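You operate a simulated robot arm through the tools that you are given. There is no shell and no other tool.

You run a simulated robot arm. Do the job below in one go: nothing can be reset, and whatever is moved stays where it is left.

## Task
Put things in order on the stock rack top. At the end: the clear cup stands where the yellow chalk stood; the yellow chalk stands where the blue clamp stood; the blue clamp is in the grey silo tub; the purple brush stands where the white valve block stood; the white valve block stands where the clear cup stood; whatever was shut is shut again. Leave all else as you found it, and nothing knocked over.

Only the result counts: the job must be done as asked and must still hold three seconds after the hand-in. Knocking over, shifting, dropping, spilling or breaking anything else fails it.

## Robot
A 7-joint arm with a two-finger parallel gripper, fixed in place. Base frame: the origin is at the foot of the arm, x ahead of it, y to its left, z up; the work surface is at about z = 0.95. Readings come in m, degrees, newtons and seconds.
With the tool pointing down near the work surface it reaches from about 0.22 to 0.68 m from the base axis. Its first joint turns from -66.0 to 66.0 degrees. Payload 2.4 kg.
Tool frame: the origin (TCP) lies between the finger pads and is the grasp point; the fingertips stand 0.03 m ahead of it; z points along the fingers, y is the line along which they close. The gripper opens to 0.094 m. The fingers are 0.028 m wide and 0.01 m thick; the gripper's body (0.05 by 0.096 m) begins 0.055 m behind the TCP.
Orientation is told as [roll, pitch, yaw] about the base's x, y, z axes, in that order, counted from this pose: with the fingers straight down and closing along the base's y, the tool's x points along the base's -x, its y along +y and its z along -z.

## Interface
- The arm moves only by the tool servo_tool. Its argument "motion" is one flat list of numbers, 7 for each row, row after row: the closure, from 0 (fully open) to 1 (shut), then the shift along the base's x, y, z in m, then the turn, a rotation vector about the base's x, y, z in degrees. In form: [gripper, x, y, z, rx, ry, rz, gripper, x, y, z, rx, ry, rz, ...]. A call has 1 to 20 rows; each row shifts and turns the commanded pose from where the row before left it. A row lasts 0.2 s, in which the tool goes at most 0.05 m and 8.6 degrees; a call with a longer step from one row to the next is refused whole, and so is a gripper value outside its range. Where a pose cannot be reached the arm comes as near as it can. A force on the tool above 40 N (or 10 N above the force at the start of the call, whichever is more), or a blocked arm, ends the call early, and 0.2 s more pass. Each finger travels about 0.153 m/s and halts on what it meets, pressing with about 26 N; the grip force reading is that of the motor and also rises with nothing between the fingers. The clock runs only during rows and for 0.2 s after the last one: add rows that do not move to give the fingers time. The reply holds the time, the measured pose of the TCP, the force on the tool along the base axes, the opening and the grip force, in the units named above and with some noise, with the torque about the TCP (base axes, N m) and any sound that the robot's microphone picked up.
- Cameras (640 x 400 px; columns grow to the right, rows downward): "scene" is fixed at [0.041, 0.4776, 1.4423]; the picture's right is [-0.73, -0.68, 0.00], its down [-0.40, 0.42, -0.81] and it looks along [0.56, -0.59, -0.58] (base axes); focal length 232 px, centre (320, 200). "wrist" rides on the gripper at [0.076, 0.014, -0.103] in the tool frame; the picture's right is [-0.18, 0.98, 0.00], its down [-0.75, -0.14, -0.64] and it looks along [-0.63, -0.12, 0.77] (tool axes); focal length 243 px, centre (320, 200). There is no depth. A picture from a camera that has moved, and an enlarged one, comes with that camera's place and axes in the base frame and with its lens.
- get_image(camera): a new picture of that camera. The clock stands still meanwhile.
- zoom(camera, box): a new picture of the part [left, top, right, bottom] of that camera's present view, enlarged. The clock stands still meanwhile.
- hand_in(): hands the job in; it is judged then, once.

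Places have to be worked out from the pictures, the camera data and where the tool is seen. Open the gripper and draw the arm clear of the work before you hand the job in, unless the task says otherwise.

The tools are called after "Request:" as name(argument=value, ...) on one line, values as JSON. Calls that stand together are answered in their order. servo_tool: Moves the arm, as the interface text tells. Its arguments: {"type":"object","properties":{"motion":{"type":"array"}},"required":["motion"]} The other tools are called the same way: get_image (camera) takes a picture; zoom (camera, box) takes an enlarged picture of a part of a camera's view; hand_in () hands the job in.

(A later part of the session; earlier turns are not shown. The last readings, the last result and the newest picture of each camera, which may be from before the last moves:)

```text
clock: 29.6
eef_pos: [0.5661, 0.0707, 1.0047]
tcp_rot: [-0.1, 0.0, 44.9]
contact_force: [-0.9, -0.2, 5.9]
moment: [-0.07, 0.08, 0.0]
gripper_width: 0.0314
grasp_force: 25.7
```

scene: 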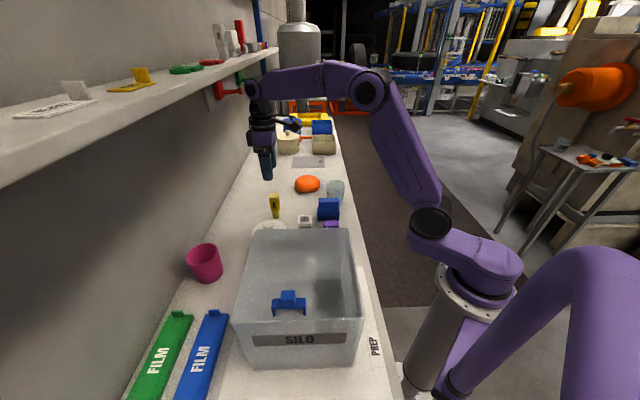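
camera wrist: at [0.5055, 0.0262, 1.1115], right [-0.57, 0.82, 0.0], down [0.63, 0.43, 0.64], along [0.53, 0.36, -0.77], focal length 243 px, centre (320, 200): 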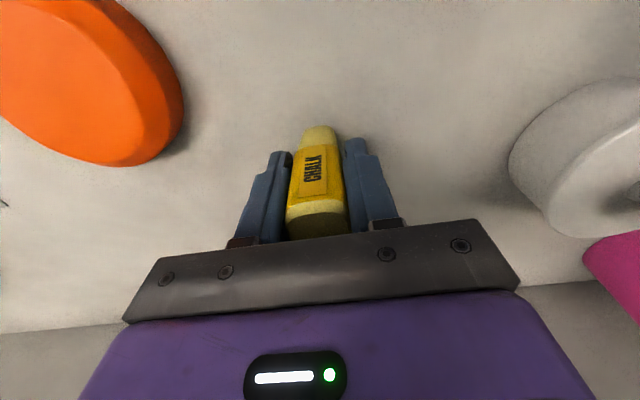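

The base is touching (5.9 N up), so I'll release and check that it stands before rising.

Request:
servo_tool(motion=[0.6, 0, 0, 0, 0, 0, 0, 0.5, 0, 0, 0, 0, 0, 0, 0.36, 0, 0, 0, 0, 0, 0, 0.36, 0, 0, 0, 0, 0, 0])

Request:
get_image(camera="wrist")

```text
clock: 30.6
eef_pos: [0.5652, 0.0707, 1.0034]
tcp_rot: [0.0, -0.1, 45.0]
contact_force: [0.9, -0.4, 0.6]
moment: [-0.03, -0.01, -0.03]
gripper_width: 0.0602
grasp_force: 0.1
```

```text
taken
camera wrist: at [0.5027, 0.0256, 1.1051], right [-0.57, 0.82, 0.0], down [0.63, 0.43, 0.64], along [0.53, 0.36, -0.77], focal length 243 px, centre (320, 200)
```

wrist: 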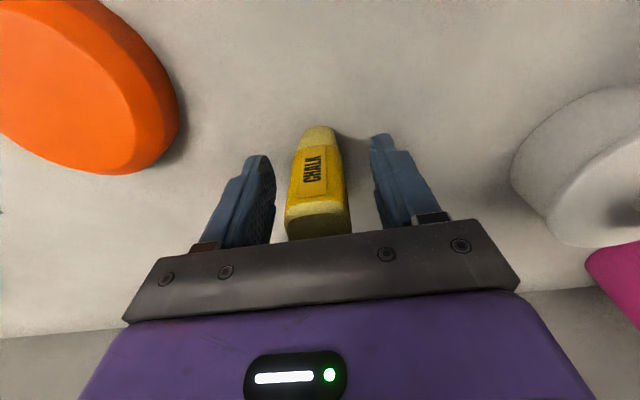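

The chalk stands free on the clamp's spot. Next I'll rise, turn the fingers 90° so they close across the bench, and hover over the clear cup fully open.

Request:
servo_tool(motion=[0.36, 0, 0, 0.025, 0, 0, 0, 0.36, 0, 0, 0.045, 0, 0, 0, 0.36, 0, 0, 0.045, 0, 0, 0, 0.36, 0, 0, 0.0416, 0, 0, 0, 0, -0.0085, -0.01184, 0, 0, 0, -8.18, 0, -0.0085, -0.01184, 0, 0, 0, -8.18, 0, -0.0085, -0.01184, 0, 0, 0, -8.18, 0, -0.0085, -0.01184, 0, 0, 0, -8.18, 0, -0.0085, -0.01184, 0, 0, 0, -8.18, 0, -0.0085, -0.01184, 0, 0, 0, -8.18, 0, -0.0085, -0.01184, 0, 0, 0, -8.18, 0, -0.0085, -0.01184, 0, 0, 0, -8.18, 0, -0.0085, -0.01184, 0, 0, 0, -8.18, 0, -0.0085, -0.01184, 0, 0, 0, -8.18, 0, -0.0085, -0.01184, 0, 0, 0, -8.2, 0, 0, 0, 0, 0, 0, 0, 0, 0, 0, 0, 0, 0, 0])

Request:
get_image(camera="wrist")

Request:
get_image(camera="scene")

Request:
zoom(camera="scene", box=[250, 140, 360, 230])

```text
clock: 34.2
eef_pos: [0.4708, -0.0591, 1.1609]
tcp_rot: [0.0, 0.0, -45.1]
contact_force: [0.6, -0.8, 0.5]
moment: [-0.03, -0.01, 0.02]
gripper_width: 0.0939
grasp_force: 0.1
```

```text
taken
camera wrist: at [0.4279, 0.0041, 1.2624], right [0.83, 0.56, 0.0], down [0.43, -0.63, 0.64], along [0.36, -0.53, -0.77], focal length 243 px, centre (320, 200)
```

wrist: 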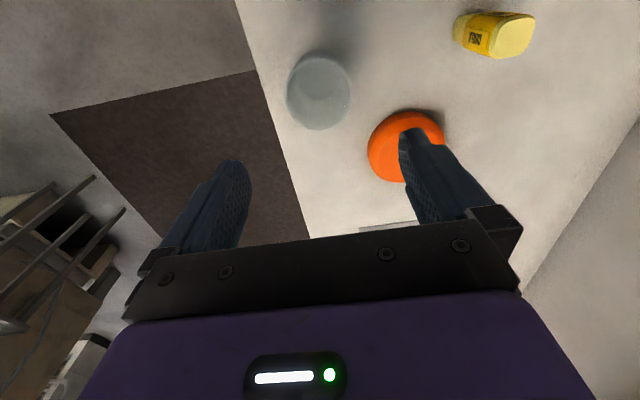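

```text
taken
```

scene: 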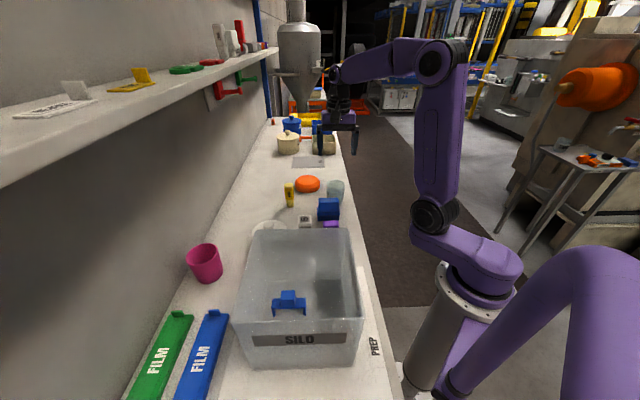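

```text
4.44 times, centred on (305, 185) of scene
camera zoom: at [0.041, 0.4776, 1.4423], right [-0.73, -0.68, 0.0], down [-0.4, 0.42, -0.81], along [0.56, -0.59, -0.58], focal length 1031 px, centre (387, 267)
```

zoom: 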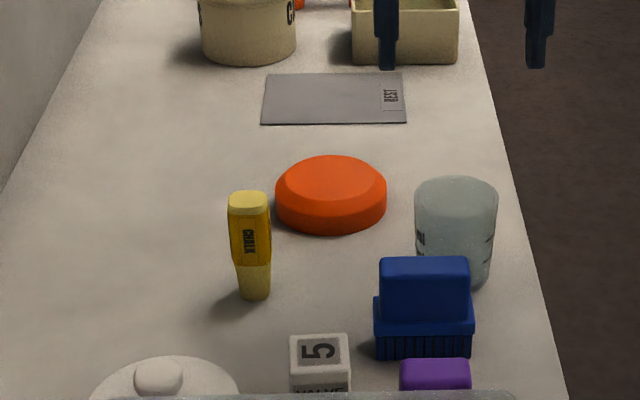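

The chalk stands upright at its new place. Zooming on the cup to align precisely.

Request:
zoom(camera="wrist", box=[270, 30, 366, 150])

Request:
zoom(camera="scene", box=[318, 172, 350, 212])

```text
3.33 times, centred on (318, 90) of wrist
camera zoom: at [0.4279, 0.0041, 1.2624], right [0.83, 0.56, 0.0], down [0.43, -0.63, 0.64], along [0.36, -0.53, -0.77], focal length 809 px, centre (327, 567)
```

zoom: 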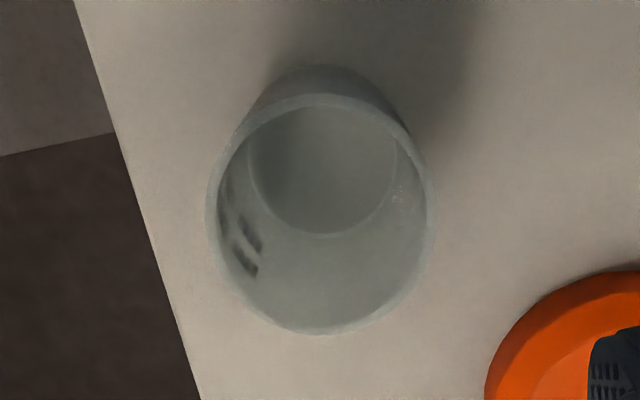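

```text
10.00 times, centred on (334, 192) of scene
camera zoom: at [0.041, 0.4776, 1.4423], right [-0.73, -0.68, 0.0], down [-0.4, 0.42, -0.81], along [0.56, -0.59, -0.58], focal length 2320 px, centre (180, 280)
```

zoom: 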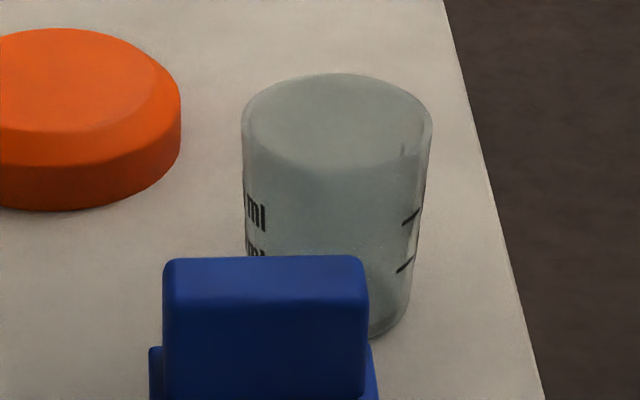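

The cup's axis is at about (0.469, -0.0585), its rim at z≈1.013 and its diameter about 0.066. I'll trim the position and descend around it.

Request:
servo_tool(motion=[0, -0.003, 0.0015, -0.03, 0, 0, 0, 0, 0, 0, -0.035, 0, 0, 0, 0, 0, 0, -0.035, 0, 0, 0, 0, 0, 0, -0.035, 0, 0, 0, 0, 0, 0, -0.025, 0, 0, 0, 0, 0, 0, 0, 0, 0, 0])

Request:
get_image(camera="wrist")

Request:
zoom(camera="scene", box=[290, 140, 370, 220])

```text
clock: 35.6
eef_pos: [0.4695, -0.0568, 1.0009]
tcp_rot: [0.0, 0.0, -45.0]
contact_force: [0.6, 0.3, -1.0]
moment: [-0.01, 0.03, 0.02]
gripper_width: 0.0941
grasp_force: 0.1
```

```text
taken
camera wrist: at [0.4265, 0.0069, 1.1023], right [0.82, 0.57, 0.0], down [0.43, -0.63, 0.64], along [0.36, -0.53, -0.77], focal length 243 px, centre (320, 200)
```

wrist: 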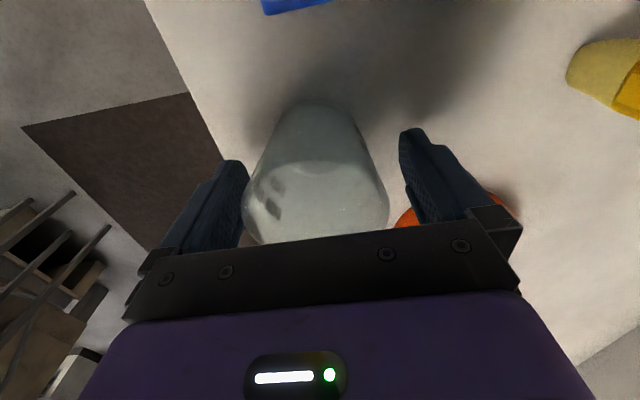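

```text
5.00 times, centred on (330, 180) of scene
camera zoom: at [0.041, 0.4776, 1.4423], right [-0.73, -0.68, 0.0], down [-0.4, 0.42, -0.81], along [0.56, -0.59, -0.58], focal length 1160 px, centre (270, 300)
```

zoom: 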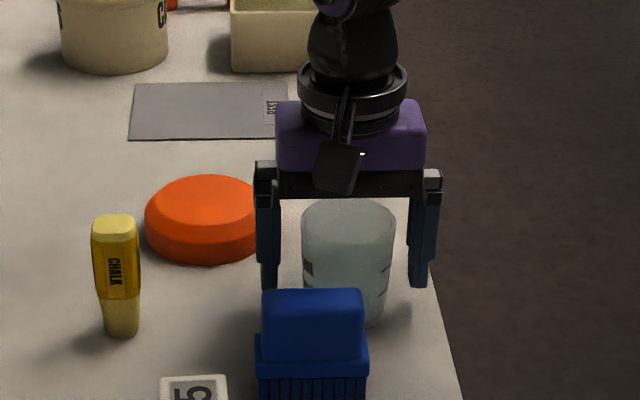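

The cup sits about 2.5 mm closer to the robot-side finger. I'll centre the tool before closing so that the cup isn't pushed.

Request:
servo_tool(motion=[0, -0.0016, -0.0019, 0, 0, 0, 0, 0, 0, 0, 0, 0, 0, 0, 0.1, 0, 0, 0, 0, 0, 0, 0.2, 0, 0, 0, 0, 0, 0, 0.2, 0, 0, 0, 0, 0, 0])

Request:
get_image(camera="wrist")

Request:
zoom(camera="scene", box=[310, 160, 360, 220])

```text
clock: 36.8
eef_pos: [0.4672, -0.0577, 1.0001]
tcp_rot: [0.0, 0.0, -45.0]
contact_force: [0.2, -0.2, 0.0]
moment: [0.02, 0.02, 0.01]
gripper_width: 0.0753
grasp_force: 0.0
```

```text
taken
camera wrist: at [0.425, 0.0049, 1.1022], right [0.82, 0.57, 0.0], down [0.43, -0.63, 0.64], along [0.36, -0.53, -0.77], focal length 243 px, centre (320, 200)
```

wrist: 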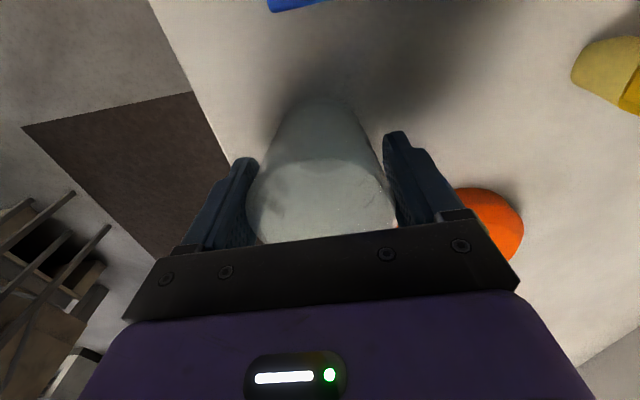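

```text
6.67 times, centred on (335, 190) of scene
camera zoom: at [0.041, 0.4776, 1.4423], right [-0.73, -0.68, 0.0], down [-0.4, 0.42, -0.81], along [0.56, -0.59, -0.58], focal length 1547 px, centre (220, 267)
```

zoom: 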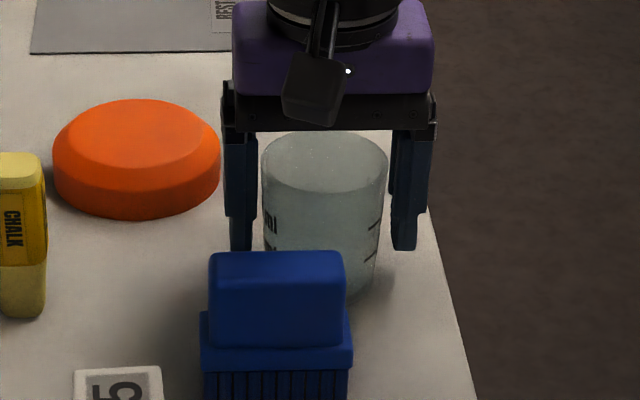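

Centred now, so I'll close gently on the cup.

Request:
servo_tool(motion=[0.25, 0, 0, 0, 0, 0, 0, 0.3, 0, 0, 0, 0, 0, 0, 0.4, 0, 0, 0, 0, 0, 0, 0.4, 0, 0, 0, 0, 0, 0])

Request:
get_image(camera="wrist")

```text
clock: 37.8
eef_pos: [0.468, -0.0586, 1.0006]
tcp_rot: [0.0, 0.0, -45.1]
contact_force: [1.6, -0.7, 0.7]
moment: [0.0, -0.01, -0.01]
gripper_width: 0.0684
grasp_force: 26.3
```

```text
taken
camera wrist: at [0.425, 0.0048, 1.1022], right [0.82, 0.57, 0.0], down [0.43, -0.63, 0.64], along [0.36, -0.53, -0.77], focal length 243 px, centre (320, 200)
```

wrist: 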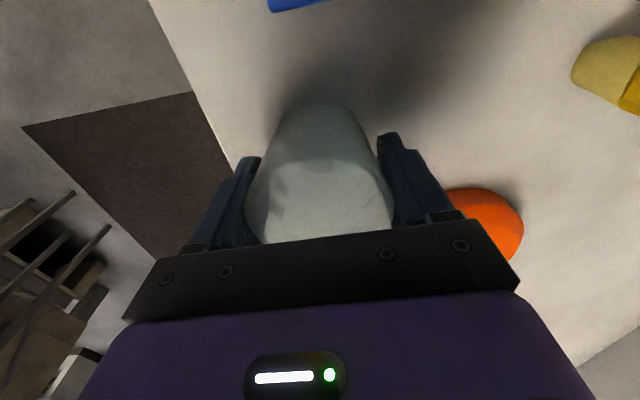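

The cup is held at 0.068 m opening. I'll lift it high enough to clear the chalk, carry it over the chalk's old spot at (0.5533, 0.141), and check there before lowering.

Request:
servo_tool(motion=[0.5, 0, 0, 0.015, 0, 0, 0, 0.5, 0, 0, 0.03, 0, 0, 0, 0.5, 0, 0, 0.035, 0, 0, 0, 0.5, 0, 0, 0.04, 0, 0, 0, 0.5, 0.0121, 0.02856, 0, 0, 0, 0, 0.5, 0.0121, 0.02856, 0, 0, 0, 0, 0.5, 0.0121, 0.02856, 0, 0, 0, 0, 0.5, 0.0121, 0.02856, 0, 0, 0, 0, 0.5, 0.0121, 0.02856, 0, 0, 0, 0, 0.5, 0.0121, 0.02856, 0, 0, 0, 0, 0.5, 0.0119, 0.02854, 0, 0, 0, 0, 0.5, 0, 0, 0, 0, 0, 0, 0.5, 0, 0, 0, 0, 0, 0])

Request:
get_image(camera="wrist")

Request:
zoom(camera="scene", box=[220, 110, 360, 230])

```text
clock: 40.6
eef_pos: [0.5515, 0.1401, 1.1185]
tcp_rot: [0.1, 0.1, -45.0]
contact_force: [-0.1, -0.7, 1.1]
moment: [0.01, 0.03, 0.01]
gripper_width: 0.0689
grasp_force: 26.0
```

```text
taken
camera wrist: at [0.5093, 0.2034, 1.2199], right [0.82, 0.57, 0.0], down [0.43, -0.63, 0.64], along [0.36, -0.53, -0.77], focal length 243 px, centre (320, 200)
```

wrist: 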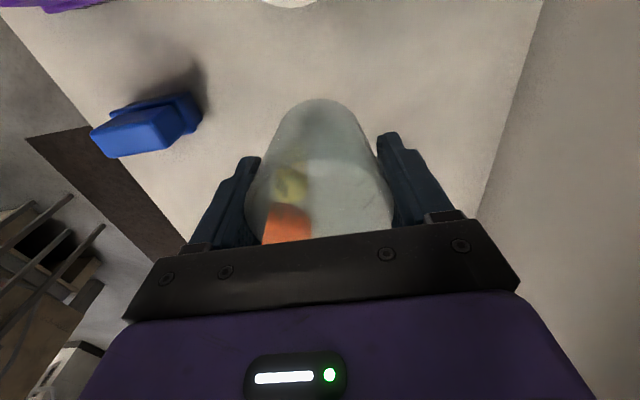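

```text
3.33 times, centred on (290, 170) of scene
camera zoom: at [0.041, 0.4776, 1.4423], right [-0.73, -0.68, 0.0], down [-0.4, 0.42, -0.81], along [0.56, -0.59, -0.58], focal length 773 px, centre (420, 300)
```

zoom: 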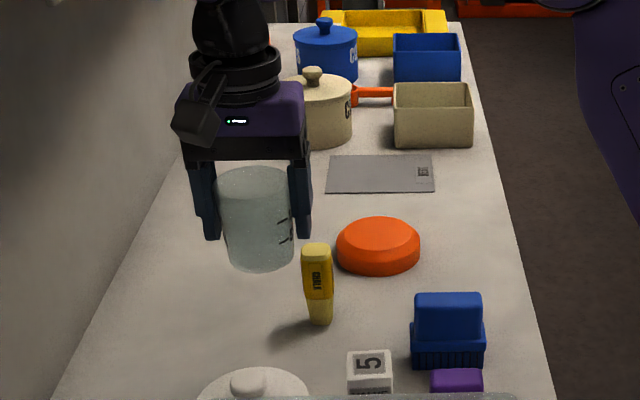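

The cup is over its target, within 1.3 mm, and clear of the chalk. Lowering most of the way.

Request:
servo_tool(motion=[0.5, 0, 0.0012, -0.03, 0, 0, 0, 0.5, 0, 0, -0.03, 0, 0, 0, 0.5, 0, 0, -0.03, 0, 0, 0, 0.5, 0, 0, -0.018, 0, 0, 0, 0.5, 0, 0, -0.005, 0, 0, 0, 0.5, 0, 0, 0, 0, 0, 0])

Request:
zoom(camera="scene", box=[240, 150, 320, 220])

Request:
get_image(camera="wrist")

```text
clock: 42.0
eef_pos: [0.5517, 0.1416, 1.007]
tcp_rot: [0.0, 0.0, -45.0]
contact_force: [0.2, 0.2, 0.1]
moment: [0.01, 0.01, -0.01]
gripper_width: 0.0685
grasp_force: 25.9
```

```text
5.71 times, centred on (280, 185) of scene
camera zoom: at [0.041, 0.4776, 1.4423], right [-0.73, -0.68, 0.0], down [-0.4, 0.42, -0.81], along [0.56, -0.59, -0.58], focal length 1326 px, centre (549, 286)
```

zoom: 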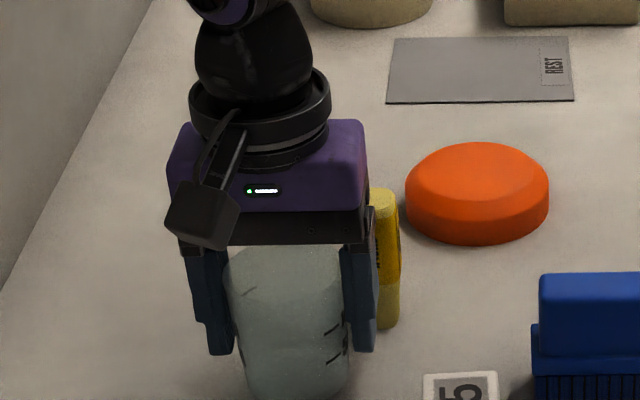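

```text
taken
camera wrist: at [0.5095, 0.2049, 1.1084], right [0.82, 0.57, 0.0], down [0.43, -0.63, 0.64], along [0.36, -0.53, -0.77], focal length 243 px, centre (320, 200)
```

wrist: 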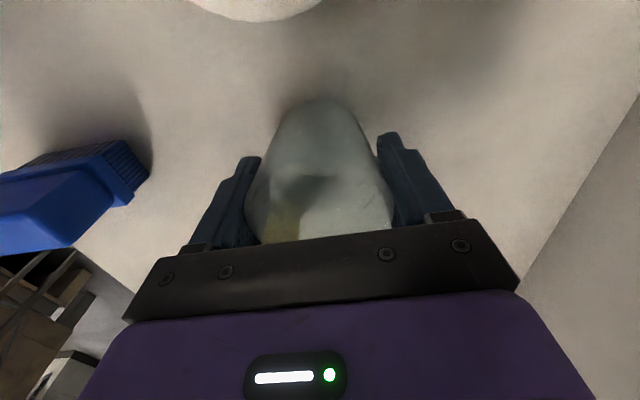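

About 6 mm to go and no contact yet. Fine lowering.

Request:
servo_tool(motion=[0.5, 0, 0, -0.002, 0, 0, 0, 0.5, 0, 0, -0.002, 0, 0, 0, 0.5, 0, 0, 0, 0, 0, 0])

```text
clock: 42.8
eef_pos: [0.551, 0.1416, 1.002]
tcp_rot: [0.0, 0.0, -45.0]
contact_force: [-0.2, -0.3, 0.1]
moment: [0.0, 0.02, 0.02]
gripper_width: 0.0688
grasp_force: 25.6
```

Request:
servo_tool(motion=[0.5, 0, 0, -0.001, 0, 0, 0, 0.5, 0, 0, -0.001, 0, 0, 0, 0.5, 0, 0, 0, 0, 0, 0])

```text
clock: 43.6
eef_pos: [0.552, 0.1408, 1.0014]
tcp_rot: [0.1, -0.1, -45.0]
contact_force: [0.0, 0.1, -0.5]
moment: [-0.01, 0.0, 0.0]
gripper_width: 0.0688
grasp_force: 26.1
```

Request:
servo_tool(motion=[0.5, 0, 0, -0.001, 0, 0, 0, 0.5, 0, 0, -0.001, 0, 0, 0, 0.5, 0, 0, 0, 0, 0, 0])

```text
clock: 44.4
eef_pos: [0.5519, 0.1403, 1.0003]
tcp_rot: [0.0, -0.2, -45.0]
contact_force: [-1.8, -1.3, 15.6]
moment: [-0.02, 0.2, 0.05]
gripper_width: 0.0685
grasp_force: 25.7
```

Contact at 15.6 N. I'll ease off slightly and release the cup.

Request:
servo_tool(motion=[0.5, 0, 0, 0.0008, 0, 0, 0, 0.2, 0, 0, 0, 0, 0, 0, 0.05, 0, 0, 0, 0, 0, 0, 0.02, 0, 0, 0, 0, 0, 0, 0.02, 0, 0, 0, 0, 0, 0])

Request:
get_image(camera="wrist")

Request:
zoom(camera="scene", box=[240, 150, 320, 230])

```text
clock: 45.6
eef_pos: [0.5518, 0.1404, 0.9989]
tcp_rot: [0.0, 0.0, -45.0]
contact_force: [-0.3, -0.7, 0.8]
moment: [-0.04, 0.01, -0.04]
gripper_width: 0.0921
grasp_force: 0.1
```

```text
taken
camera wrist: at [0.5094, 0.2043, 1.1017], right [0.82, 0.57, 0.0], down [0.43, -0.63, 0.64], along [0.36, -0.53, -0.77], focal length 243 px, centre (320, 200)
```

wrist: 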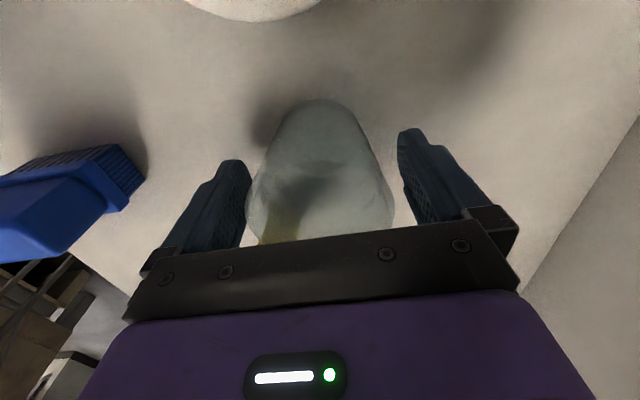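

```text
5.00 times, centred on (280, 190) of scene
camera zoom: at [0.041, 0.4776, 1.4423], right [-0.73, -0.68, 0.0], down [-0.4, 0.42, -0.81], along [0.56, -0.59, -0.58], focal length 1160 px, centre (520, 250)
```

zoom: 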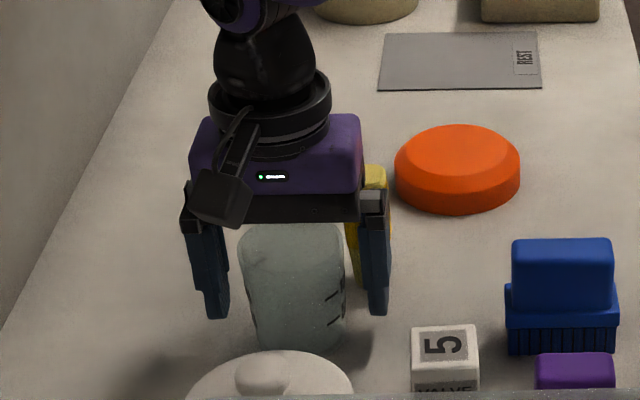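

The cup stands on its new spot. I'll rise clear, turn the fingers back to close along the bench, and hover above the valve block.

Request:
servo_tool(motion=[0.02, 0, 0, 0.02, 0, 0, 0, 0.02, 0, 0, 0.045, 0, 0, 0, 0.02, 0, 0, 0.05, 0, 0, 0, 0.02, 0, 0, 0.05, 0, 0, 0, 0.3, -0.01527, 0.00266, 0, 0, 0, 8.18, 0.3, -0.01527, 0.00266, 0, 0, 0, 8.18, 0.3, -0.01527, 0.00266, 0, 0, 0, 8.18, 0.3, -0.01527, 0.00266, 0, 0, 0, 8.18, 0.3, -0.01527, 0.00266, 0, 0, 0, 8.18, 0.3, -0.01527, 0.00266, 0, 0, 0, 8.18, 0.3, -0.01527, 0.00266, 0, 0, 0, 8.18, 0.3, -0.01527, 0.00266, 0, 0, 0, 8.18, 0.3, -0.01527, 0.00266, 0, 0, 0, 8.18, 0.3, -0.01527, 0.00266, 0, 0, 0, 8.18, 0.3, -0.01527, 0.00266, 0, 0, 0, 8.2, 0.3, 0, 0, 0, 0, 0, 0, 0.3, 0, 0, 0, 0, 0, 0])

Request:
get_image(camera="wrist")

Request:
get_image(camera="scene")

Request:
zoom(camera="wrist", box=[264, 40, 376, 180])

Request:
zoom(camera="scene", box=[250, 150, 360, 240])

```text
clock: 49.2
eef_pos: [0.3844, 0.172, 1.1656]
tcp_rot: [0.1, 0.0, 45.1]
contact_force: [1.0, 0.2, -0.1]
moment: [0.02, 0.01, -0.01]
gripper_width: 0.0657
grasp_force: 0.1
```

```text
taken
camera wrist: at [0.322, 0.1262, 1.267], right [-0.57, 0.82, 0.0], down [0.63, 0.43, 0.64], along [0.53, 0.36, -0.77], focal length 243 px, centre (320, 200)
```

wrist: 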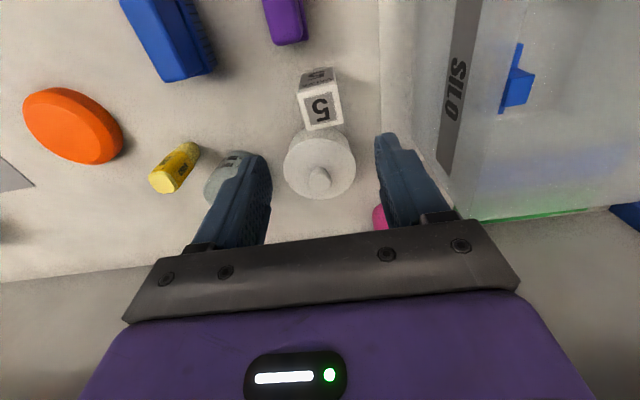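

```text
taken
```

scene: 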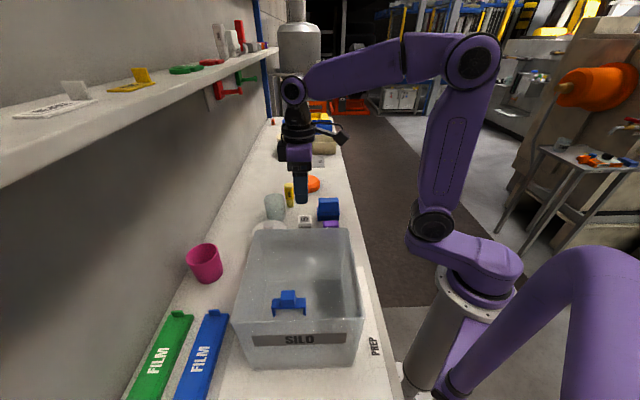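

```text
2.86 times, centred on (320, 110) of wrist
camera zoom: at [0.322, 0.1262, 1.267], right [-0.57, 0.82, 0.0], down [0.63, 0.43, 0.64], along [0.53, 0.36, -0.77], focal length 693 px, centre (320, 457)
```

zoom: 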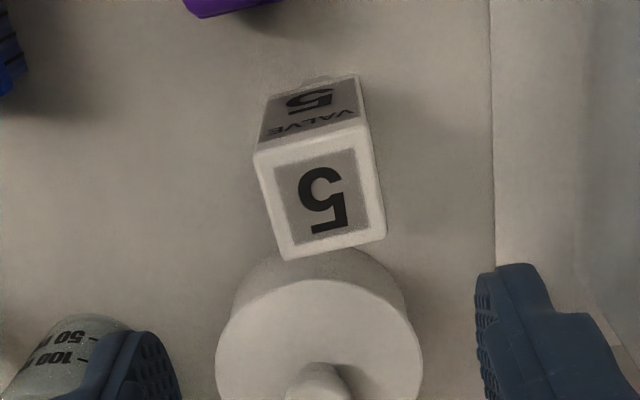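

```text
4.44 times, centred on (305, 195) of scene
camera zoom: at [0.041, 0.4776, 1.4423], right [-0.73, -0.68, 0.0], down [-0.4, 0.42, -0.81], along [0.56, -0.59, -0.58], focal length 1031 px, centre (387, 222)
```

zoom: 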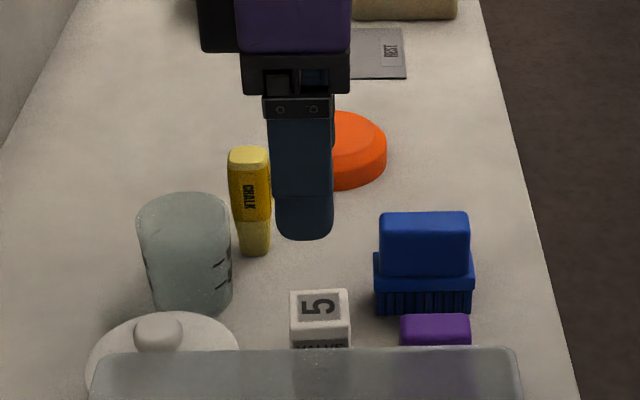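

The valve head's top centre is at (0.384, 0.170), aligned with the bench. I'll trim 1.5 mm and descend to grip the head at about z=1.021.

Request:
servo_tool(motion=[0.3, -0.0015, 0, -0.03, 0, 0, 0, 0.3, 0, 0, -0.035, 0, 0, 0, 0.3, 0, 0, -0.035, 0, 0, 0, 0.3, 0, 0, -0.03, 0, 0, 0, 0.3, 0, 0, -0.013, 0, 0, 0, 0.3, 0, 0, 0, 0, 0, 0])

Request:
get_image(camera="wrist")

Request:
zoom(camera="scene", box=[260, 150, 360, 240])

```text
clock: 50.6
eef_pos: [0.3838, 0.1705, 1.0217]
tcp_rot: [-0.1, 0.0, 45.0]
contact_force: [-0.6, -0.3, 0.0]
moment: [-0.03, 0.0, -0.01]
gripper_width: 0.0657
grasp_force: 0.0
```

```text
taken
camera wrist: at [0.3208, 0.1254, 1.1233], right [-0.57, 0.82, 0.0], down [0.63, 0.43, 0.64], along [0.53, 0.36, -0.77], focal length 243 px, centre (320, 200)
```

wrist: 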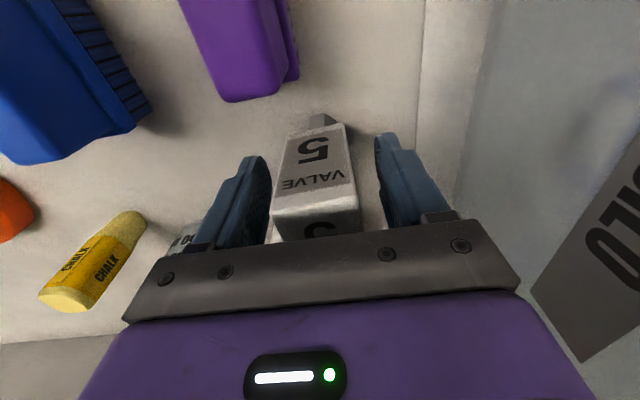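

```text
4.44 times, centred on (310, 195) of scene
camera zoom: at [0.041, 0.4776, 1.4423], right [-0.73, -0.68, 0.0], down [-0.4, 0.42, -0.81], along [0.56, -0.59, -0.58], focal length 1031 px, centre (364, 222)
```

zoom: 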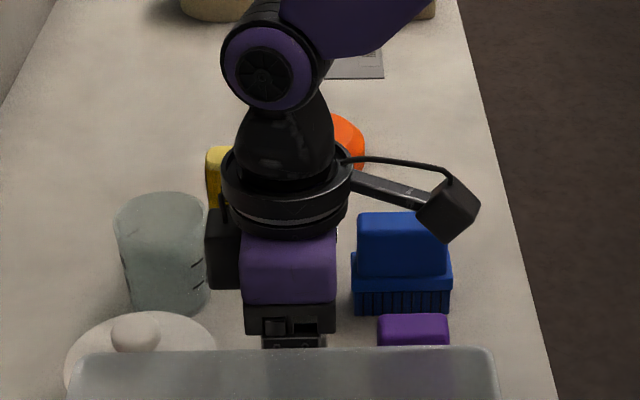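

The block is centred between the fingers. Closing.

Request:
servo_tool(motion=[0.45, 0, 0, 0, 0, 0, 0, 0.55, 0, 0, 0, 0, 0, 0, 0.7, 0, 0, 0, 0, 0, 0, 0.8, 0, 0, 0, 0, 0, 0])

Request:
get_image(camera="wrist")

```text
clock: 51.6
eef_pos: [0.3831, 0.1695, 1.0212]
tcp_rot: [0.1, 0.1, 44.9]
contact_force: [-0.7, 0.9, 0.1]
moment: [0.0, 0.0, -0.03]
gripper_width: 0.0392
grasp_force: 25.8
```

```text
taken
camera wrist: at [0.3208, 0.1255, 1.1236], right [-0.57, 0.82, 0.0], down [0.63, 0.43, 0.64], along [0.53, 0.36, -0.77], focal length 243 px, centre (320, 200)
```

wrist: 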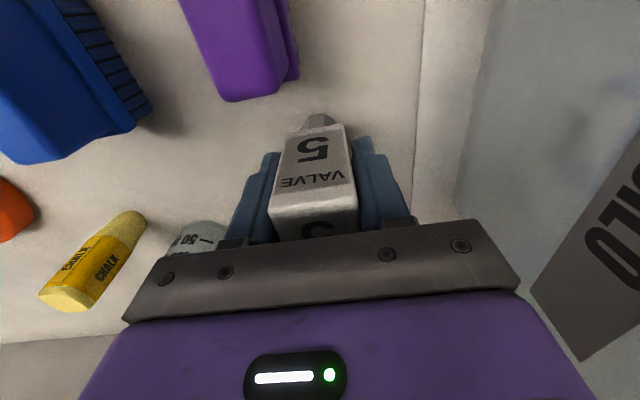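

The valve block is held firmly at 0.039 m opening. I'll lift it clear of the brushes and carry it to the cup's old spot at (0.4687, -0.0588).

Request:
servo_tool(motion=[0.8, 0, 0, 0.015, 0, 0, 0, 0.8, 0, 0, 0.04, 0, 0, 0, 0.8, 0, 0, 0.045, 0, 0, 0, 0.8, 0, 0, 0.04, 0, 0, 0, 0.8, 0.01204, -0.03259, 0, 0, 0, 0, 0.8, 0.01204, -0.03259, 0, 0, 0, 0, 0.8, 0.01204, -0.03259, 0, 0, 0, 0, 0.8, 0.01204, -0.03259, 0, 0, 0, 0, 0.8, 0.01204, -0.03259, 0, 0, 0, 0, 0.8, 0.01204, -0.03259, 0, 0, 0, 0, 0.8, 0.01204, -0.03256, 0, 0, 0, 0, 0.8, 0, 0, 0, 0, 0, 0, 0.8, 0, 0, 0, 0, 0, 0])

Request:
get_image(camera="wrist")

Request:
zoom(camera="scene", box=[240, 110, 370, 230])

```text
clock: 54.4
eef_pos: [0.4667, -0.0577, 1.1617]
tcp_rot: [0.0, 0.1, 45.0]
contact_force: [-0.8, -0.6, -1.2]
moment: [0.0, -0.03, 0.06]
gripper_width: 0.039
grasp_force: 26.1
```

```text
taken
camera wrist: at [0.4043, -0.102, 1.264], right [-0.57, 0.82, 0.0], down [0.63, 0.43, 0.64], along [0.53, 0.36, -0.77], focal length 243 px, centre (320, 200)
```

wrist: 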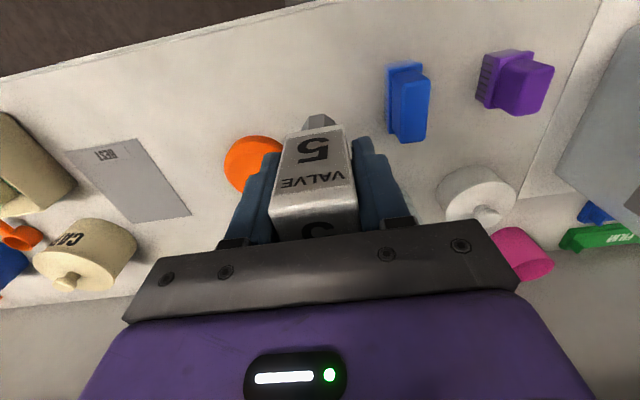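

```text
3.33 times, centred on (305, 170) of scene
camera zoom: at [0.0411, 0.4776, 1.4423], right [-0.73, -0.68, 0.0], down [-0.4, 0.42, -0.81], along [0.56, -0.59, -0.58], focal length 773 px, centre (370, 300)
```

zoom: 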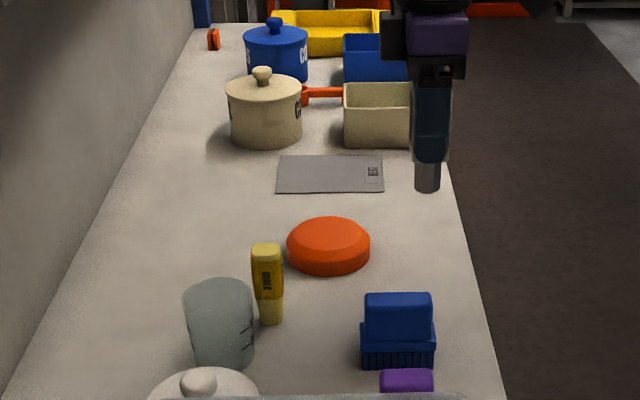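

The block is over the cup's old spot, within about 1 mm. Lowering most of the way.

Request:
servo_tool(motion=[0.8, 0.0008, -0.0006, -0.03, 0, 0, 0, 0.8, 0, 0, -0.035, 0, 0, 0, 0.8, 0, 0, -0.035, 0, 0, 0, 0.8, 0, 0, -0.025, 0, 0, 0, 0.8, 0, 0, -0.008, 0, 0, 0, 0.8, 0, 0, 0, 0, 0, 0])

Request:
get_image(camera="wrist")

Request:
zoom(camera="scene", box=[280, 140, 370, 230])

```text
clock: 55.8
eef_pos: [0.468, -0.0574, 1.0273]
tcp_rot: [0.1, 0.0, 44.9]
contact_force: [-0.9, -0.4, -2.6]
moment: [-0.02, -0.03, 0.01]
gripper_width: 0.039
grasp_force: 26.2
```

```text
taken
camera wrist: at [0.4048, -0.102, 1.129], right [-0.57, 0.82, 0.0], down [0.63, 0.43, 0.64], along [0.53, 0.36, -0.77], focal length 243 px, centre (320, 200)
```

wrist: 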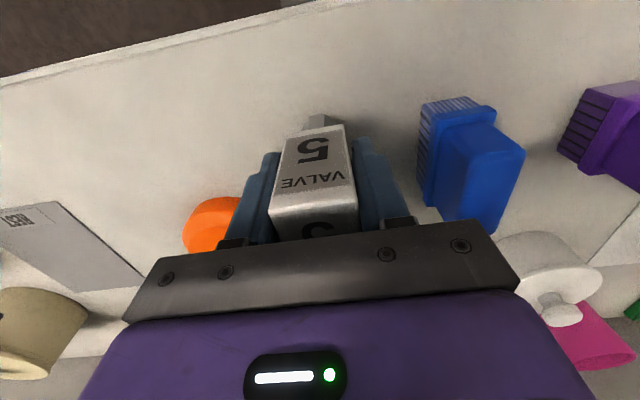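

```text
4.44 times, centred on (325, 185) of scene
camera zoom: at [0.0411, 0.4776, 1.4423], right [-0.73, -0.68, 0.0], down [-0.4, 0.42, -0.81], along [0.56, -0.59, -0.58], focal length 1031 px, centre (298, 267)
```

zoom: 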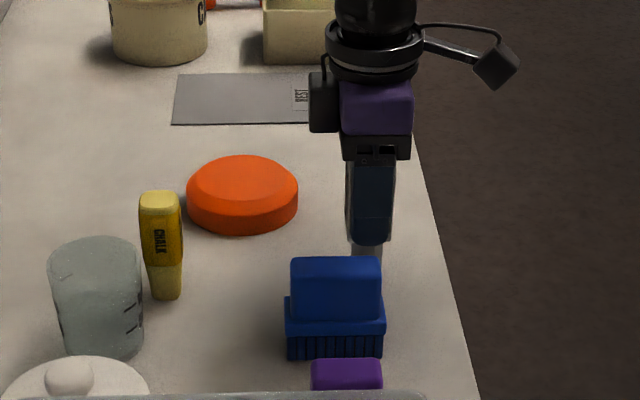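

About 5 mm remain, so fine steps now.

Request:
servo_tool(motion=[0.8, 0, 0, -0.002, 0, 0, 0, 0.8, 0, 0, -0.0015, 0, 0, 0, 0.8, 0, 0, 0, 0, 0, 0])

```text
clock: 56.6
eef_pos: [0.4686, -0.0578, 1.0245]
tcp_rot: [0.1, 0.0, 45.0]
contact_force: [0.4, -0.4, -2.0]
moment: [0.04, -0.01, 0.0]
gripper_width: 0.0391
grasp_force: 26.2
```

Request:
servo_tool(motion=[0.8, 0, 0, -0.001, 0, 0, 0, 0.8, 0, 0, -0.001, 0, 0, 0, 0.8, 0, 0, 0, 0, 0, 0])

```text
clock: 57.4
eef_pos: [0.4677, -0.0577, 1.0229]
tcp_rot: [0.1, 0.0, 45.0]
contact_force: [0.5, 0.3, -2.6]
moment: [0.0, -0.01, -0.02]
gripper_width: 0.0391
grasp_force: 25.7
```

Request:
servo_tool(motion=[0.8, 0, 0, -0.001, 0, 0, 0, 0.8, 0, 0, -0.0005, 0, 0, 0, 0.8, 0, 0, 0, 0, 0, 0])

```text
clock: 58.2
eef_pos: [0.4672, -0.0578, 1.0217]
tcp_rot: [-0.1, 0.0, 45.1]
contact_force: [-1.9, -2.1, 5.9]
moment: [-0.07, 0.13, -0.02]
gripper_width: 0.0391
grasp_force: 25.8
```

Contact: the load went from −2.6 N to +5.9 N. Releasing, then checking that it stands upright.

Request:
servo_tool(motion=[0.55, 0, 0, 0, 0, 0, 0, 0.45, 0, 0, 0, 0, 0, 0, 0.3, 0, 0, 0, 0, 0, 0, 0.3, 0, 0, 0, 0, 0, 0])

Request:
get_image(camera="wrist")

```text
clock: 59.2
eef_pos: [0.4681, -0.0573, 1.0217]
tcp_rot: [0.0, 0.0, 44.9]
contact_force: [-0.3, 0.1, -0.2]
moment: [-0.03, -0.03, 0.02]
gripper_width: 0.0658
grasp_force: 0.1
```

```text
taken
camera wrist: at [0.4048, -0.1019, 1.1234], right [-0.57, 0.82, 0.0], down [0.63, 0.43, 0.64], along [0.53, 0.36, -0.77], focal length 243 px, centre (320, 200)
```

wrist: 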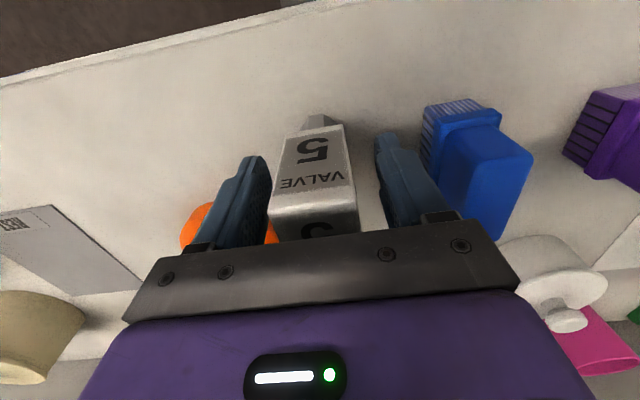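

The valve block stands on the cup's old spot. I'll rise and move to hover above the purple brush.

Request:
servo_tool(motion=[0.3, 0, 0, 0.02, 0, 0, 0, 0.3, 0, 0, 0.04, 0, 0, 0, 0.3, 0, 0, 0.04, 0, 0, 0, 0.3, 0, 0, 0.04, 0, 0, 0, 0.4, -0.02007, 0.02752, 0, 0, 0, 0, 0.4, -0.02007, 0.02752, 0, 0, 0, 0, 0.4, -0.02007, 0.02752, 0, 0, 0, 0, 0.4, -0.02007, 0.02752, 0, 0, 0, 0, 0.4, -0.02007, 0.02752, 0, 0, 0, 0, 0.4, -0.02007, 0.02752, 0, 0, 0, 0, 0.4, 0, 0, 0, 0, 0, 0, 0.4, 0, 0, 0, 0, 0, 0])

Request:
get_image(camera="wrist")

Request:
zoom(camera="wrist", box=[264, 40, 376, 180])

Request:
zoom(camera="scene", box=[250, 150, 360, 240])

```text
clock: 61.8
eef_pos: [0.347, 0.1074, 1.1611]
tcp_rot: [0.0, 0.0, 45.0]
contact_force: [-0.2, -0.3, -0.7]
moment: [-0.01, 0.03, -0.02]
gripper_width: 0.0563
grasp_force: 0.0
```

```text
taken
camera wrist: at [0.2846, 0.0619, 1.2621], right [-0.57, 0.82, 0.0], down [0.63, 0.43, 0.64], along [0.53, 0.36, -0.77], focal length 243 px, centre (320, 200)
```

wrist: 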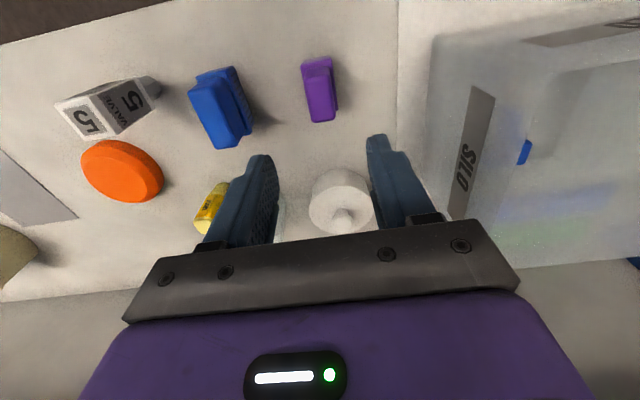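

```text
2.86 times, centred on (320, 110) of wrist
camera zoom: at [0.2846, 0.0619, 1.2621], right [-0.57, 0.82, 0.0], down [0.63, 0.43, 0.64], along [0.53, 0.36, -0.77], focal length 693 px, centre (320, 457)
```

zoom: 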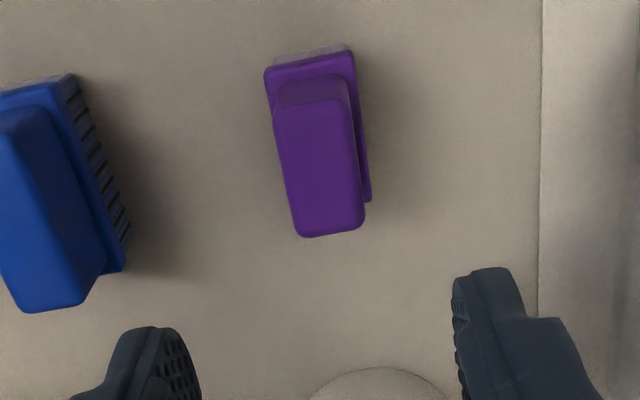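

```text
4.44 times, centred on (305, 195) of scene
camera zoom: at [0.041, 0.4776, 1.4423], right [-0.73, -0.68, 0.0], down [-0.4, 0.42, -0.81], along [0.56, -0.59, -0.58], focal length 1031 px, centre (387, 222)
```

zoom: 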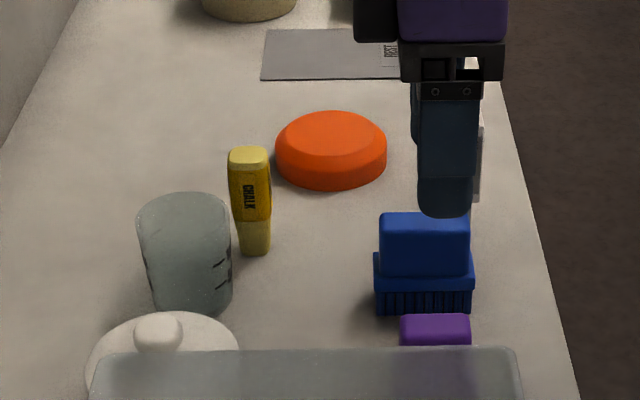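

The brush handle is centred under the tool: (0.348, 0.106) against the tool's (0.348, 0.106). I'll descend so the fingertips stop just above the base plate, with the TCP at about 1.025.

Request:
servo_tool(motion=[0.4, 0, 0, -0.03, 0, 0, 0, 0.4, 0, 0, -0.035, 0, 0, 0, 0.4, 0, 0, -0.035, 0, 0, 0, 0.4, 0, 0, -0.025, 0, 0, 0, 0.4, 0, 0, -0.01, 0, 0, 0, 0.4, 0, 0, 0, 0, 0, 0])

Request:
get_image(camera="wrist")

Request:
zoom(camera="scene", box=[280, 170, 370, 250])

Request:
zoom(camera="wrist", box=[220, 80, 420, 250])

```text
clock: 63.2
eef_pos: [0.3468, 0.107, 1.0275]
tcp_rot: [0.1, 0.0, 44.9]
contact_force: [0.2, -0.6, -0.1]
moment: [0.02, 0.02, 0.01]
gripper_width: 0.0566
grasp_force: 0.0
```

```text
taken
camera wrist: at [0.284, 0.0618, 1.1288], right [-0.57, 0.82, 0.0], down [0.63, 0.43, 0.64], along [0.53, 0.36, -0.77], focal length 243 px, centre (320, 200)
```

wrist: 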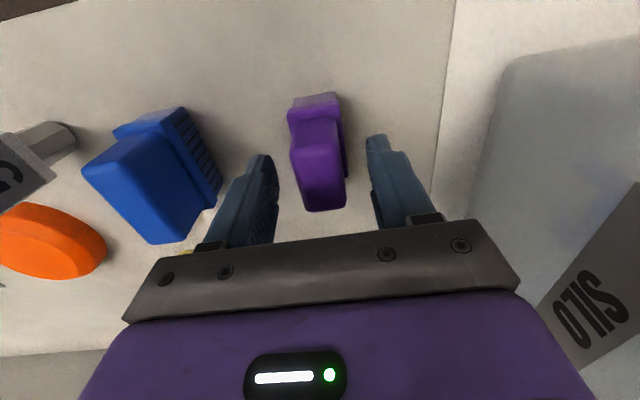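

```text
5.00 times, centred on (325, 210) of scene
camera zoom: at [0.041, 0.4776, 1.4423], right [-0.73, -0.68, 0.0], down [-0.4, 0.42, -0.81], along [0.56, -0.59, -0.58], focal length 1160 px, centre (295, 150)
```

zoom: 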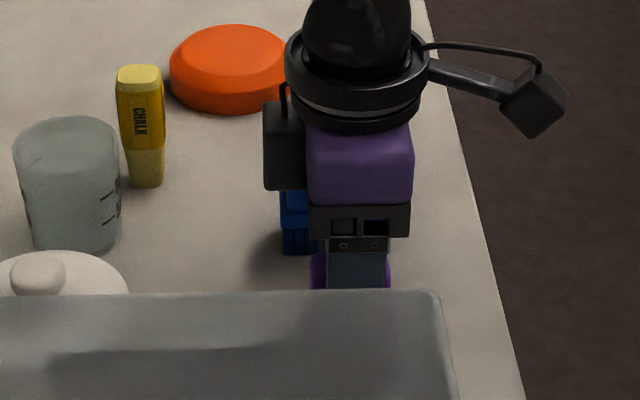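

```text
2.35 times, centred on (320, 165) of wrist
camera zoom: at [0.284, 0.0618, 1.1288], right [-0.57, 0.82, 0.0], down [0.63, 0.43, 0.64], along [0.53, 0.36, -0.77], focal length 571 px, centre (320, 282)
```

zoom: 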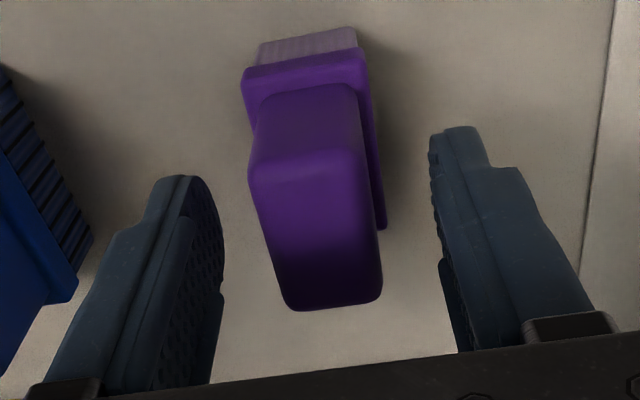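

Tips are at about z=0.997 beside the handle, centred, with no contact. Closing on the handle.

Request:
servo_tool(motion=[0.55, 0, 0, 0, 0, 0, 0, 0.7, 0, 0, 0, 0, 0, 0, 0.85, 0, 0, 0, 0, 0, 0, 1, 0, 0, 0, 0, 0, 0])

Request:
get_image(camera="wrist")

```text
clock: 64.2
eef_pos: [0.3467, 0.1061, 1.0263]
tcp_rot: [0.1, 0.0, 44.9]
contact_force: [-0.2, -0.1, 0.8]
moment: [0.0, 0.03, -0.02]
gripper_width: 0.0292
grasp_force: 26.6
```

```text
taken
camera wrist: at [0.284, 0.0618, 1.1291], right [-0.57, 0.82, 0.0], down [0.63, 0.43, 0.64], along [0.53, 0.36, -0.77], focal length 243 px, centre (320, 200)
```

wrist: 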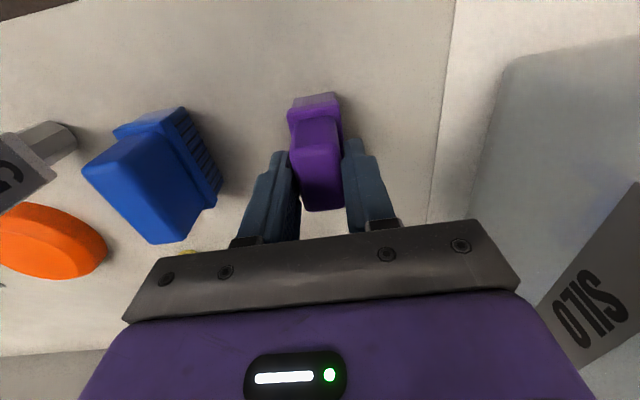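

The brush handle is held at 0.029 m opening. I'll lift it 6 cm, shift to the valve block's old spot at (0.384, 0.1696), and lower to near the surface.

Request:
servo_tool(motion=[1, 0, 0, 0.015, 0, 0, 0, 1, 0, 0, 0.025, 0, 0, 0, 1, 0, 0, 0.025, 0, 0, 0, 1, 0.01213, 0.02133, 0, 0, 0, 0, 1, 0.01213, 0.02133, 0, 0, 0, 0, 1, 0.01213, 0.02133, 0, 0, 0, 0, 1, 0, 0, 0, 0, 0, 0, 1, 0, 0, 0, 0, 0, 0])

Request:
get_image(camera="wrist")

Request:
zoom(camera="scene", box=[260, 150, 360, 240])

```text
clock: 66.0
eef_pos: [0.3814, 0.1713, 1.0919]
tcp_rot: [0.1, 0.0, 45.0]
contact_force: [1.0, 0.0, -1.1]
moment: [0.01, -0.04, 0.03]
gripper_width: 0.0298
grasp_force: 25.6
```

```text
taken
camera wrist: at [0.3189, 0.1272, 1.1938], right [-0.57, 0.82, 0.0], down [0.63, 0.43, 0.64], along [0.53, 0.36, -0.77], focal length 243 px, centre (320, 200)
```

wrist: 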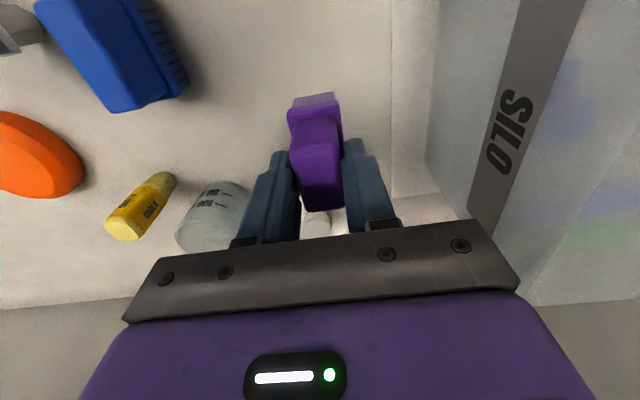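

```text
4.44 times, centred on (310, 195) of scene
camera zoom: at [0.041, 0.4776, 1.4423], right [-0.73, -0.68, 0.0], down [-0.4, 0.42, -0.81], along [0.56, -0.59, -0.58], focal length 1031 px, centre (364, 222)
```

zoom: 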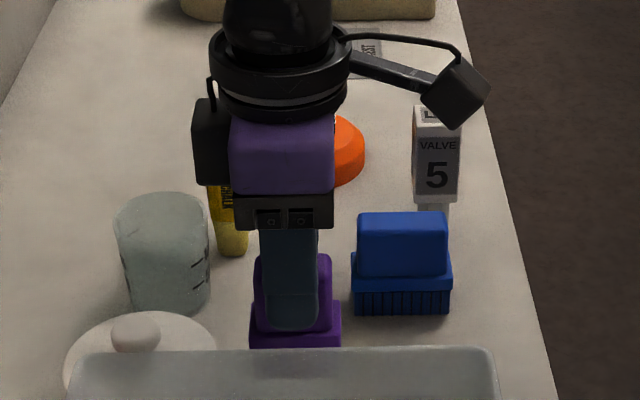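

The valve block stands upright behind. The brush is about 2 mm off target, so I'll correct that while lowering it close to the surface.

Request:
servo_tool(motion=[1, 0.0015, -0.0014, 0, 0, 0, 0, 1, 0, 0, -0.02, 0, 0, 0, 1, 0, 0, -0.025, 0, 0, 0, 1, 0, 0, -0.013, 0, 0, 0, 1, 0, 0, 0, 0, 0, 0])

Request:
get_image(camera="wrist")

```text
clock: 67.2
eef_pos: [0.3856, 0.1706, 1.0324]
tcp_rot: [0.0, 0.1, 45.0]
contact_force: [-0.4, -0.6, -0.3]
moment: [0.03, 0.0, 0.01]
gripper_width: 0.0292
grasp_force: 26.4
```

```text
taken
camera wrist: at [0.3217, 0.1256, 1.1347], right [-0.57, 0.82, 0.0], down [0.63, 0.43, 0.64], along [0.53, 0.36, -0.77], focal length 243 px, centre (320, 200)
```

wrist: 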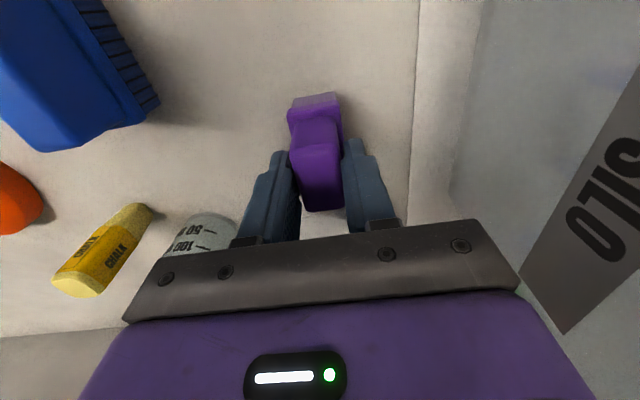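

The brush is about 5 mm above the surface and within about 1 mm of its spot. Fine lowering.

Request:
servo_tool(motion=[1, -0.001, 0, -0.002, 0, 0, 0, 1, 0, 0, -0.002, 0, 0, 0, 1, 0, 0, 0, 0, 0, 0])

```text
clock: 68.0
eef_pos: [0.3838, 0.1697, 1.0289]
tcp_rot: [-0.1, 0.0, 45.0]
contact_force: [-0.7, -1.3, -0.4]
moment: [0.01, -0.02, 0.01]
gripper_width: 0.029
grasp_force: 26.0
```

Request:
servo_tool(motion=[1, 0, 0, -0.001, 0, 0, 0, 1, 0, 0, -0.001, 0, 0, 0, 1, 0, 0, 0, 0, 0, 0])

```text
clock: 68.8
eef_pos: [0.3842, 0.1689, 1.0269]
tcp_rot: [0.0, 0.0, 45.0]
contact_force: [-0.9, 0.8, 3.9]
moment: [-0.03, 0.05, 0.01]
gripper_width: 0.0293
grasp_force: 26.0
```

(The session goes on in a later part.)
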